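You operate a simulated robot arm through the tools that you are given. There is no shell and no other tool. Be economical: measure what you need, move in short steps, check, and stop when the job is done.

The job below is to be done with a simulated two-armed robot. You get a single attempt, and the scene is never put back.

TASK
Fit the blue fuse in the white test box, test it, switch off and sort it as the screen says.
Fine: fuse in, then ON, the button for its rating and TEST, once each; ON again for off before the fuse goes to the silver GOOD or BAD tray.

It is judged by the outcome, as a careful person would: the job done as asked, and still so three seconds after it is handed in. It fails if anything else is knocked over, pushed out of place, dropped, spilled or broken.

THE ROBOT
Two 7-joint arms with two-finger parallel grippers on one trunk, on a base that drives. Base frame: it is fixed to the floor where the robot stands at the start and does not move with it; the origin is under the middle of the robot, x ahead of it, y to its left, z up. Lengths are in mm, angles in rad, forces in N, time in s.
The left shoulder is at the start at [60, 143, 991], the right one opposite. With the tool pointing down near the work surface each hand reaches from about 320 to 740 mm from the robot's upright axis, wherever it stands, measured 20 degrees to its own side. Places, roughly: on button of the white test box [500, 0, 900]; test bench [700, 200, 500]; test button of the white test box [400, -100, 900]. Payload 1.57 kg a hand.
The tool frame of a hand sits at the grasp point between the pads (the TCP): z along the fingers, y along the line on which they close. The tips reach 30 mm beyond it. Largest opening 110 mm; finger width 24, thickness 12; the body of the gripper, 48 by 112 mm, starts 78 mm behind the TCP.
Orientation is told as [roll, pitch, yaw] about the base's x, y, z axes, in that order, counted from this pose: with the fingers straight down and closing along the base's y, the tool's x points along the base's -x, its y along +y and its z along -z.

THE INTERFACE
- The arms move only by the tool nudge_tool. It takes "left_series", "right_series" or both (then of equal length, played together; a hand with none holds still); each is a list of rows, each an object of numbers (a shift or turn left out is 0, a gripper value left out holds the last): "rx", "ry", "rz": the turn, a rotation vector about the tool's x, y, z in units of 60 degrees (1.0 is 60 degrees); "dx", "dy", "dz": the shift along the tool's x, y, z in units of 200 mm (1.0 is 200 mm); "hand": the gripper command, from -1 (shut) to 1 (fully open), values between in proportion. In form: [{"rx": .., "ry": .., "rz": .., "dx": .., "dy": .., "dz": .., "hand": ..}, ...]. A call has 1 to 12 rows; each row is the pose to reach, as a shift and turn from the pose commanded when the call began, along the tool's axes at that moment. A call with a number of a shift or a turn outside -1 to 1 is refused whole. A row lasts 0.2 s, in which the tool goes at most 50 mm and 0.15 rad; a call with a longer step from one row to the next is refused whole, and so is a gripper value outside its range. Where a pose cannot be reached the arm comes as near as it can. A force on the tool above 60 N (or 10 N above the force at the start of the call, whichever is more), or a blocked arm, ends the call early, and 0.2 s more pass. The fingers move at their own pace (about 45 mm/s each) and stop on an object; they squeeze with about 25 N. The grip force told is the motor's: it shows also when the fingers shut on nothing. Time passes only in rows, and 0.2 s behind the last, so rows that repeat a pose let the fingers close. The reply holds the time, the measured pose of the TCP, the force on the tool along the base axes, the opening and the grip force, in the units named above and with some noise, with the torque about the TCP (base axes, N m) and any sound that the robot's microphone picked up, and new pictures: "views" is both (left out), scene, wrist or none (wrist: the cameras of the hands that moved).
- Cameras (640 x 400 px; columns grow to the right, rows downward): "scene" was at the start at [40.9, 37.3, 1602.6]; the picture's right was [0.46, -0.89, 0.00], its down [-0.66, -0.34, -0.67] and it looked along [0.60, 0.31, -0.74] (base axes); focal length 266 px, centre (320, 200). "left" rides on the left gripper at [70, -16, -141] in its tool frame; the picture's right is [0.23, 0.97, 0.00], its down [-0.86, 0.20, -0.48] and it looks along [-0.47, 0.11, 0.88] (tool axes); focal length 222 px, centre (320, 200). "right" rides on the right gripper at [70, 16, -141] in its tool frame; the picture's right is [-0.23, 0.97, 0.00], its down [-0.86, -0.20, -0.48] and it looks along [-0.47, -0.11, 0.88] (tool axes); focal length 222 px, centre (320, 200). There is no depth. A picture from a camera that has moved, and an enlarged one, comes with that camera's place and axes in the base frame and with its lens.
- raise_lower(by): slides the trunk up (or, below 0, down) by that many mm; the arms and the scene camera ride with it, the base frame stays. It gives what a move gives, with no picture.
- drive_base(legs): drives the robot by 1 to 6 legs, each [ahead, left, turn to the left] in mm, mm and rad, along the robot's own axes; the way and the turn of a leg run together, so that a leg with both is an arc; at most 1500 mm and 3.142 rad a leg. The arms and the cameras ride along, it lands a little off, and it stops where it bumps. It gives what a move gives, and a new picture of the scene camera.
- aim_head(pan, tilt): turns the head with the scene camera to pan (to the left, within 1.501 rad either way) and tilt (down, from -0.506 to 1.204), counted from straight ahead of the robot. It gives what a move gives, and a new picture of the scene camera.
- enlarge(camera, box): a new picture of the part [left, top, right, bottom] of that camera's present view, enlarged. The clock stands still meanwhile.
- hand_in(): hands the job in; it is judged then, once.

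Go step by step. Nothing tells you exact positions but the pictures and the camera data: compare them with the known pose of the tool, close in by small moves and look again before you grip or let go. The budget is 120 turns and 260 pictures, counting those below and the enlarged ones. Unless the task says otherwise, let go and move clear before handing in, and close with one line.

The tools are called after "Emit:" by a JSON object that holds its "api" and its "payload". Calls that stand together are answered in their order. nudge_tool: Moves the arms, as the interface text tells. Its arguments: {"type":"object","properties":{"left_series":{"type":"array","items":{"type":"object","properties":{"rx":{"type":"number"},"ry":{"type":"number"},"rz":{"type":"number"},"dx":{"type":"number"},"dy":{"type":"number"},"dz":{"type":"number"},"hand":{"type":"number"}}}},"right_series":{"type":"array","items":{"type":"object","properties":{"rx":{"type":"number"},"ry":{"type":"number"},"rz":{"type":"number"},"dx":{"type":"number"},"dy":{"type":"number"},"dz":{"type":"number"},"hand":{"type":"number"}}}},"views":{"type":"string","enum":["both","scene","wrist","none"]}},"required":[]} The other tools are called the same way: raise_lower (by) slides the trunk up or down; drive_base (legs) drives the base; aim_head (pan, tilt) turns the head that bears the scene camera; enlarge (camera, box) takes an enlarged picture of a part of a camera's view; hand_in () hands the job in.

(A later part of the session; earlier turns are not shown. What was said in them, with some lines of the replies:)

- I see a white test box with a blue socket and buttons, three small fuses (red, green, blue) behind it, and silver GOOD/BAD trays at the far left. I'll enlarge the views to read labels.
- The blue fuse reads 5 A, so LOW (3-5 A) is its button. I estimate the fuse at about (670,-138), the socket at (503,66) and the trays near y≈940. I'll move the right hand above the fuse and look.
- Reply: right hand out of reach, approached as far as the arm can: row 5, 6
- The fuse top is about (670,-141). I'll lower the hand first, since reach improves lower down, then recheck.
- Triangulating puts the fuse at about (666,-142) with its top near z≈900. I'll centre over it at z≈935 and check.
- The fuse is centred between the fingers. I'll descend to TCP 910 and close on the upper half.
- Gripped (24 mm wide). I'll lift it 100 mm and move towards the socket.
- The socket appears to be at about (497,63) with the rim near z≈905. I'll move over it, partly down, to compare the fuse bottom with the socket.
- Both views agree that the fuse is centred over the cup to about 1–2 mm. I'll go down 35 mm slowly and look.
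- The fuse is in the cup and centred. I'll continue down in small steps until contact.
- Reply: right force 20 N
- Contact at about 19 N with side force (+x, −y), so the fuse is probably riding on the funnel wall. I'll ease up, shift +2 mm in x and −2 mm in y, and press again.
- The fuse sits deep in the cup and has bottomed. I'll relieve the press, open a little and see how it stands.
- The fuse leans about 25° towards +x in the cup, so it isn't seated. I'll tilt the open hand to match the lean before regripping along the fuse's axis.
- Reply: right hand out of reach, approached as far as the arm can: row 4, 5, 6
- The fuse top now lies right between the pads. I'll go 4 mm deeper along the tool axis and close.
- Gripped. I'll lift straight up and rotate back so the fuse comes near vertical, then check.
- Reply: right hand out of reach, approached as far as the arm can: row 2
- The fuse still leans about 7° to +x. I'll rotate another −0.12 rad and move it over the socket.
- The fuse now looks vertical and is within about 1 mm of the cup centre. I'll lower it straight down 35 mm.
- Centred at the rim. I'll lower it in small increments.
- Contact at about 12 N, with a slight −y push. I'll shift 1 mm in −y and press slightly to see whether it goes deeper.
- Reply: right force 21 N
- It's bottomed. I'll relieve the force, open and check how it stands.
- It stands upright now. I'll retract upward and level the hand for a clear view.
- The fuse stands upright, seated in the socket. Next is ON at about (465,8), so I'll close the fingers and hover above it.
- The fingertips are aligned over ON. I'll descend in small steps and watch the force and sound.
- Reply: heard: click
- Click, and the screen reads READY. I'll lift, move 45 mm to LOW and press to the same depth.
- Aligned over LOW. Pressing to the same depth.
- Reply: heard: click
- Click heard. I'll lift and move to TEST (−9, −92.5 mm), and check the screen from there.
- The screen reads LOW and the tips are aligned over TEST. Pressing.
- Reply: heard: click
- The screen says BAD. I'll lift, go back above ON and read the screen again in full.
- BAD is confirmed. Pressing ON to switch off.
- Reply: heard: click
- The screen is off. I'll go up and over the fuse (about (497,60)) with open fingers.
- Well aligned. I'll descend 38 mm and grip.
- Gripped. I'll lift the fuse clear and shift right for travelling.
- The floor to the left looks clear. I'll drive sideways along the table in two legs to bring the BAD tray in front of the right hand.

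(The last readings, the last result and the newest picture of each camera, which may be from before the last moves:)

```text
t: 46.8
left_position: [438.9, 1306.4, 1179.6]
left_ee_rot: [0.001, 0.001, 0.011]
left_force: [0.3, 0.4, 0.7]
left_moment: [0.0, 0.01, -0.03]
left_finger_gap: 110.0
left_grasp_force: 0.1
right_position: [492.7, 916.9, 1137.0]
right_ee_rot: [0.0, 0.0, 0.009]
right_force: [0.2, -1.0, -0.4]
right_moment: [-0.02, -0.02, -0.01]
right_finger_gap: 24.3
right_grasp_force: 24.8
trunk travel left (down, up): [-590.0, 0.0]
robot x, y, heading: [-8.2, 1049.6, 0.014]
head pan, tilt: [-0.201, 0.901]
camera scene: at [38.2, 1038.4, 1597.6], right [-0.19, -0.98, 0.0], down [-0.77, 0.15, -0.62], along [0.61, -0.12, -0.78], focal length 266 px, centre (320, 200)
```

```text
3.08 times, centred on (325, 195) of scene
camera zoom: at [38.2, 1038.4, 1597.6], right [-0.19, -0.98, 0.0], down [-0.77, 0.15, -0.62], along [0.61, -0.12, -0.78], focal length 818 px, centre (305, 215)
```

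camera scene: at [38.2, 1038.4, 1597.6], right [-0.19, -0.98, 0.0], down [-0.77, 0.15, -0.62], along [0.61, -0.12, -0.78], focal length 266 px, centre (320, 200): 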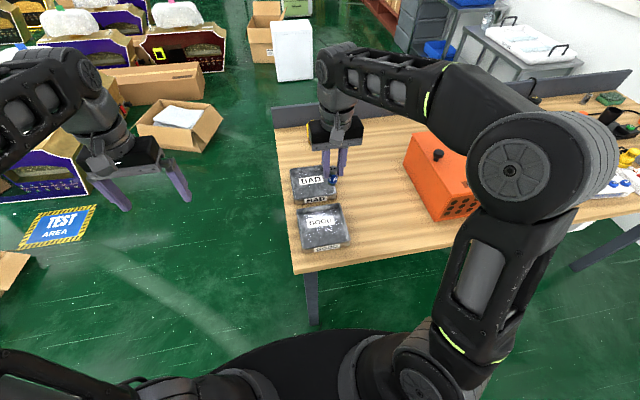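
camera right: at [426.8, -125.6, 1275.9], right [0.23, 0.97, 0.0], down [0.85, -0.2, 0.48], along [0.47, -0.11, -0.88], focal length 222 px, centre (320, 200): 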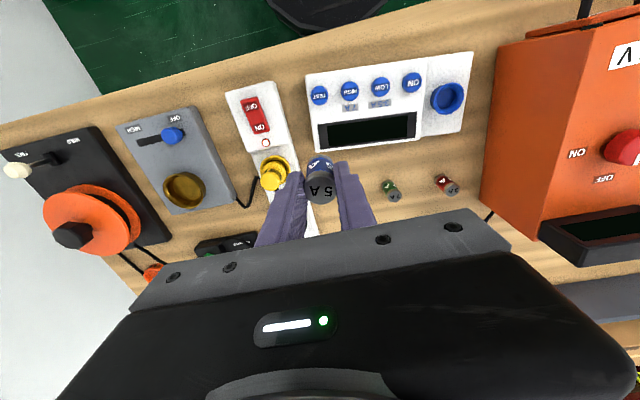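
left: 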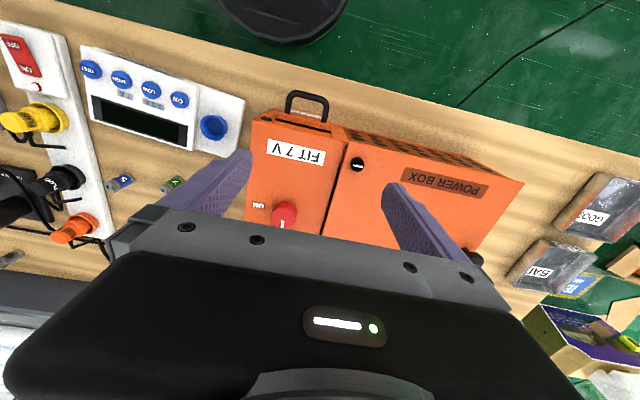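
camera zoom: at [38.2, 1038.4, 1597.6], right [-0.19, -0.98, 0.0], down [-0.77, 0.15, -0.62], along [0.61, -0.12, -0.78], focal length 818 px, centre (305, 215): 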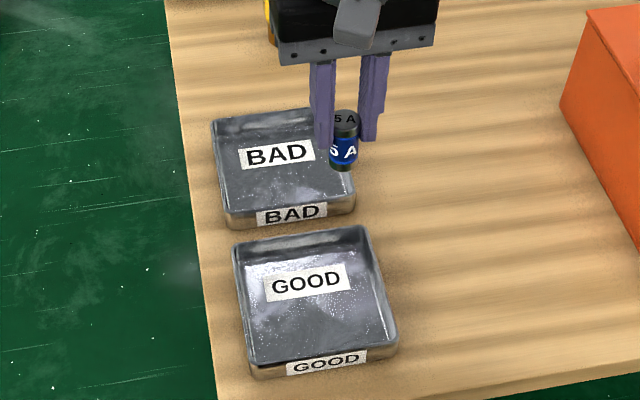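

The BAD tray centre is about (677,942). I'll move the fuse above its nearer half, at about (655,940), z≈985.

Emit:
{"api": "nudge_tool", "payload": {"right_series": [{"dx": -0.13, "dy": 0.02, "dz": 0.13}, {"dx": -0.27, "dy": 0.04, "dz": 0.26}, {"dx": -0.41, "dy": 0.06, "dz": 0.4}, {"dx": -0.55, "dy": 0.08, "dz": 0.54}, {"dx": -0.68, "dy": 0.1, "dz": 0.66}, {"dx": -0.81, "dy": 0.115, "dz": 0.76}, {"dx": -0.81, "dy": 0.115, "dz": 0.76}], "views": "wrist"}}

Emit:
{"api": "enlarge", "payload": {"camera": "scene", "box": [270, 130, 380, 260]}}

```text
t: 48.4
left_position: [438.2, 1306.5, 1180.3]
left_ee_rot: [-0.001, 0.001, 0.01]
left_force: [0.4, -0.2, -1.0]
left_moment: [-0.02, -0.01, 0.03]
left_finger_gap: 110.1
left_grasp_force: 0.1
right_position: [655.3, 942.3, 982.7]
right_ee_rot: [0.0, -0.002, 0.01]
right_force: [-0.5, -0.5, -0.9]
right_moment: [0.02, -0.01, 0.01]
right_finger_gap: 24.0
right_grasp_force: 24.9
trunk travel left (down, up): [-590.0, 0.0]
robot x, y, heading: [-6.8, 1047.5, 0.014]
head pan, tilt: [-0.201, 0.901]
camera right: at [583.5, 956.0, 1123.9], right [0.22, 0.98, 0.0], down [0.86, -0.19, 0.48], along [0.47, -0.1, -0.88], focal length 222 px, centre (320, 200)
```

right: 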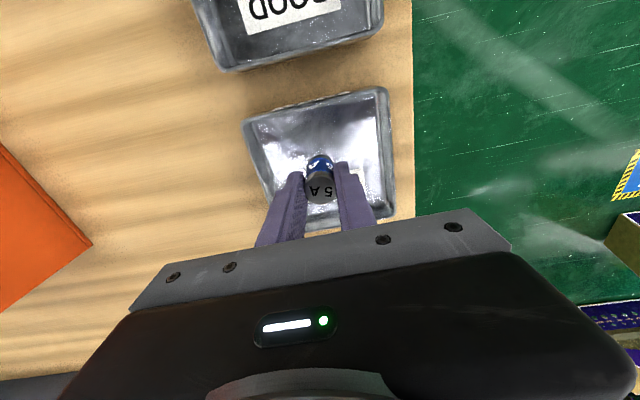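

```text
3.08 times, centred on (325, 195) of scene
camera zoom: at [37.4, 1038.2, 1597.6], right [-0.19, -0.98, 0.0], down [-0.77, 0.15, -0.62], along [0.61, -0.12, -0.78], focal length 818 px, centre (305, 215)
```

zoom: 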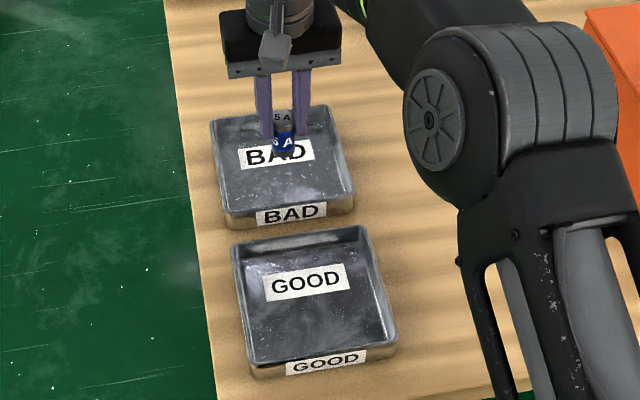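

Over the tray. I'll lower 46 mm and look.

Emit:
{"api": "nudge_tool", "payload": {"right_series": [{"dz": 0.1}, {"dz": 0.2}, {"dz": 0.23}, {"dz": 0.25}, {"dz": 0.26}], "views": "none"}}

Emit:
{"api": "enlarge", "payload": {"camera": "scene", "box": [290, 140, 350, 210]}}

Emit:
{"api": "enlarge", "payload": {"camera": "right", "box": [220, 80, 420, 240]}}

```text
t: 49.6
left_position: [438.2, 1306.1, 1180.3]
left_ee_rot: [0.001, -0.003, 0.011]
left_force: [-0.5, 0.3, 0.2]
left_moment: [0.01, 0.02, 0.01]
left_finger_gap: 109.9
left_grasp_force: 0.0
right_position: [654.6, 942.4, 932.7]
right_ee_rot: [0.001, -0.002, 0.011]
right_force: [-0.5, 0.0, -0.6]
right_moment: [-0.01, -0.02, 0.02]
right_finger_gap: 23.8
right_grasp_force: 24.4
trunk travel left (down, up): [-590.0, 0.0]
robot x, y, heading: [-5.1, 1051.2, 0.007]
head pan, tilt: [-0.201, 0.901]
```

```text
5.71 times, centred on (320, 175) of scene
camera zoom: at [38.2, 1038.3, 1597.6], right [-0.19, -0.98, 0.0], down [-0.77, 0.15, -0.62], along [0.61, -0.12, -0.78], focal length 1518 px, centre (320, 343)
```

zoom: 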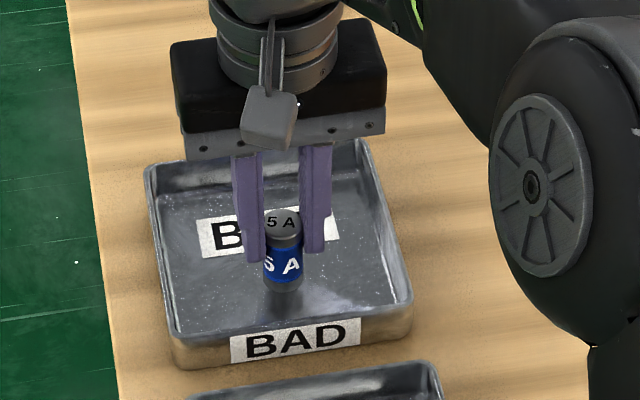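

```text
2.50 times, centred on (320, 160) of right
camera zoom: at [583.4, 955.7, 1072.2], right [0.22, 0.98, 0.0], down [0.86, -0.19, 0.48], along [0.47, -0.1, -0.88], focal length 555 px, centre (320, 300)
```

zoom: 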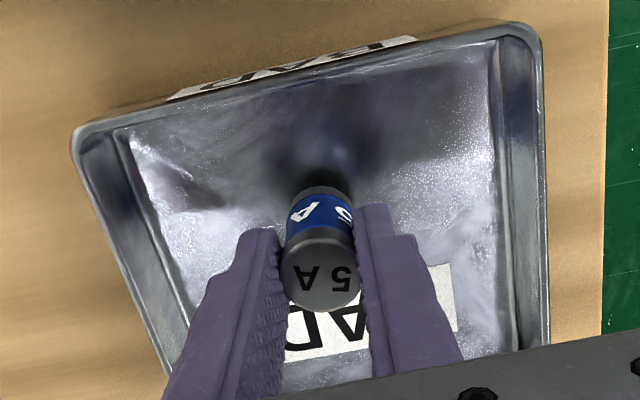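

Well inside the tray and clear of its walls. I'll continue in 2 mm steps until light contact.

Emit:
{"api": "nudge_tool", "payload": {"right_series": [{"dz": 0.01}, {"dz": 0.02}, {"dz": 0.03}, {"dz": 0.04}], "views": "none"}}

Emit:
{"api": "enlarge", "payload": {"camera": "scene", "box": [290, 140, 350, 210]}}

```text
t: 50.6
left_position: [438.6, 1307.5, 1180.4]
left_ee_rot: [0.0, 0.0, 0.011]
left_force: [-1.0, 0.2, -0.5]
left_moment: [-0.03, 0.0, 0.0]
left_finger_gap: 109.9
left_grasp_force: 0.0
right_position: [654.8, 942.8, 924.5]
right_ee_rot: [0.0, 0.002, 0.012]
right_force: [0.4, -0.3, -0.4]
right_moment: [0.02, 0.02, 0.0]
right_finger_gap: 24.0
right_grasp_force: 24.6
trunk travel left (down, up): [-590.0, 0.0]
robot x, y, heading: [-8.0, 1051.0, 0.009]
head pan, tilt: [-0.201, 0.901]
```

```text
5.71 times, centred on (320, 175) of scene
camera zoom: at [38.3, 1038.3, 1597.6], right [-0.19, -0.98, 0.0], down [-0.77, 0.15, -0.62], along [0.61, -0.12, -0.78], focal length 1518 px, centre (320, 343)
```

zoom: 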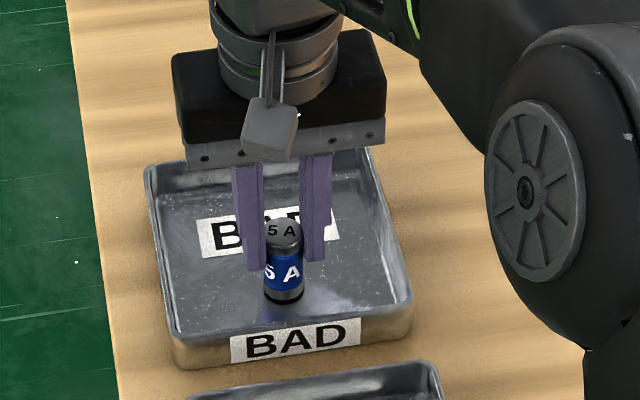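

Emit:
{"api": "nudge_tool", "payload": {"right_series": [{"dz": 0.008}, {"dz": 0.016}, {"dz": 0.024}], "views": "none"}}

Emit:
{"api": "enlarge", "payload": {"camera": "scene", "box": [290, 140, 350, 210]}}

```text
t: 51.4
left_position: [437.8, 1307.5, 1180.9]
left_ee_rot: [0.0, -0.002, 0.012]
left_force: [-0.5, 0.2, 0.1]
left_moment: [0.04, 0.0, -0.02]
left_finger_gap: 110.2
left_grasp_force: 0.1
right_position: [655.0, 941.7, 920.8]
right_ee_rot: [-0.001, -0.006, 0.01]
right_force: [0.1, -0.1, 13.6]
right_moment: [-0.01, 0.03, 0.0]
right_finger_gap: 24.1
right_grasp_force: 25.0
trunk travel left (down, up): [-590.0, 0.0]
robot x, y, heading: [-8.2, 1054.0, 0.011]
head pan, tilt: [-0.201, 0.901]
```

```text
5.71 times, centred on (320, 175) of scene
camera zoom: at [36.7, 1038.5, 1597.9], right [-0.19, -0.98, 0.0], down [-0.77, 0.15, -0.62], along [0.61, -0.12, -0.78], focal length 1518 px, centre (320, 343)
```

zoom: 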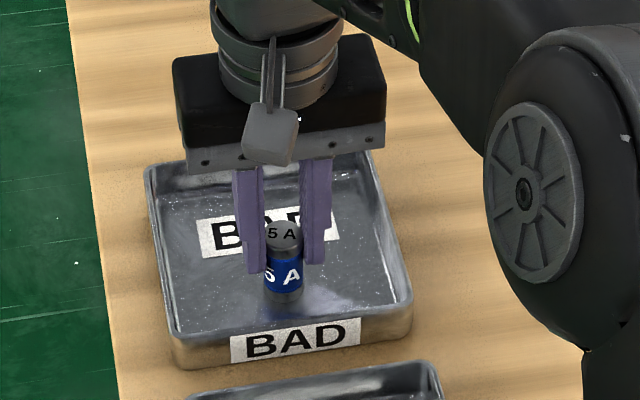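

It's standing on the tray floor. I'll relieve the force, open and lift straight away.

Emit:
{"api": "nudge_tool", "payload": {"right_series": [{"dz": -0.012}, {"dz": -0.012, "hand": -0.4}, {"dz": -0.012, "hand": 0.0}, {"dz": -0.012, "hand": 0.0}, {"dz": -0.1}, {"dz": -0.25}, {"dz": -0.4}, {"dz": -0.4, "dx": 0.2}, {"dz": -0.5, "dx": 0.4}, {"dz": -0.7, "dx": 0.4}], "views": "wrist"}}

Emit:
{"api": "enlarge", "payload": {"camera": "scene", "box": [270, 130, 380, 260]}}

```text
t: 53.6
left_position: [438.3, 1306.8, 1179.9]
left_ee_rot: [0.002, -0.001, 0.009]
left_force: [0.2, -0.1, 1.7]
left_moment: [0.04, 0.03, 0.01]
left_finger_gap: 109.9
left_grasp_force: 0.0
right_position: [573.9, 940.6, 1058.8]
right_ee_rot: [-0.001, -0.001, 0.012]
right_force: [0.8, 0.3, -0.1]
right_moment: [0.04, -0.01, 0.02]
right_finger_gap: 55.1
right_grasp_force: 0.1
trunk travel left (down, up): [-590.0, 0.0]
robot x, y, heading: [-7.5, 1052.7, 0.012]
head pan, tilt: [-0.201, 0.901]
camera right: at [502.2, 954.7, 1199.2], right [0.22, 0.98, 0.0], down [0.86, -0.19, 0.48], along [0.47, -0.1, -0.88], focal length 222 px, centre (320, 200)
```

right: 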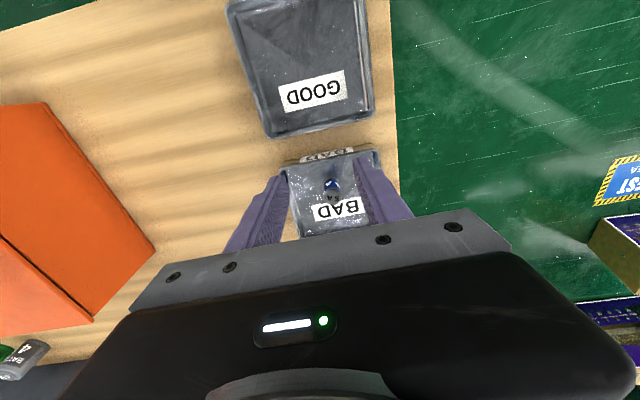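

```text
3.08 times, centred on (325, 195) of scene
camera zoom: at [38.2, 1038.4, 1597.5], right [-0.19, -0.98, 0.0], down [-0.77, 0.15, -0.62], along [0.61, -0.12, -0.78], focal length 818 px, centre (305, 215)
```

zoom: 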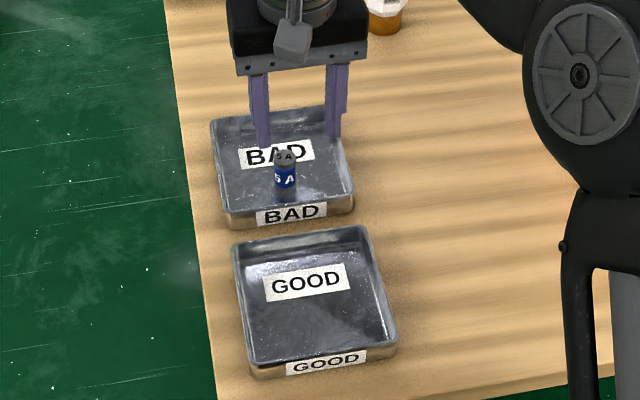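

The blue fuse stands upright in the BAD tray, the test box is off, and the hand is clear. Handing in.

Emit:
{"api": "hand_in", "payload": {}}

```text
The job is handed in.
```

The blue 5 A fuse was tested on LOW, the screen read BAD, the box was switched off, and the fuse now stands upright in the BAD tray.
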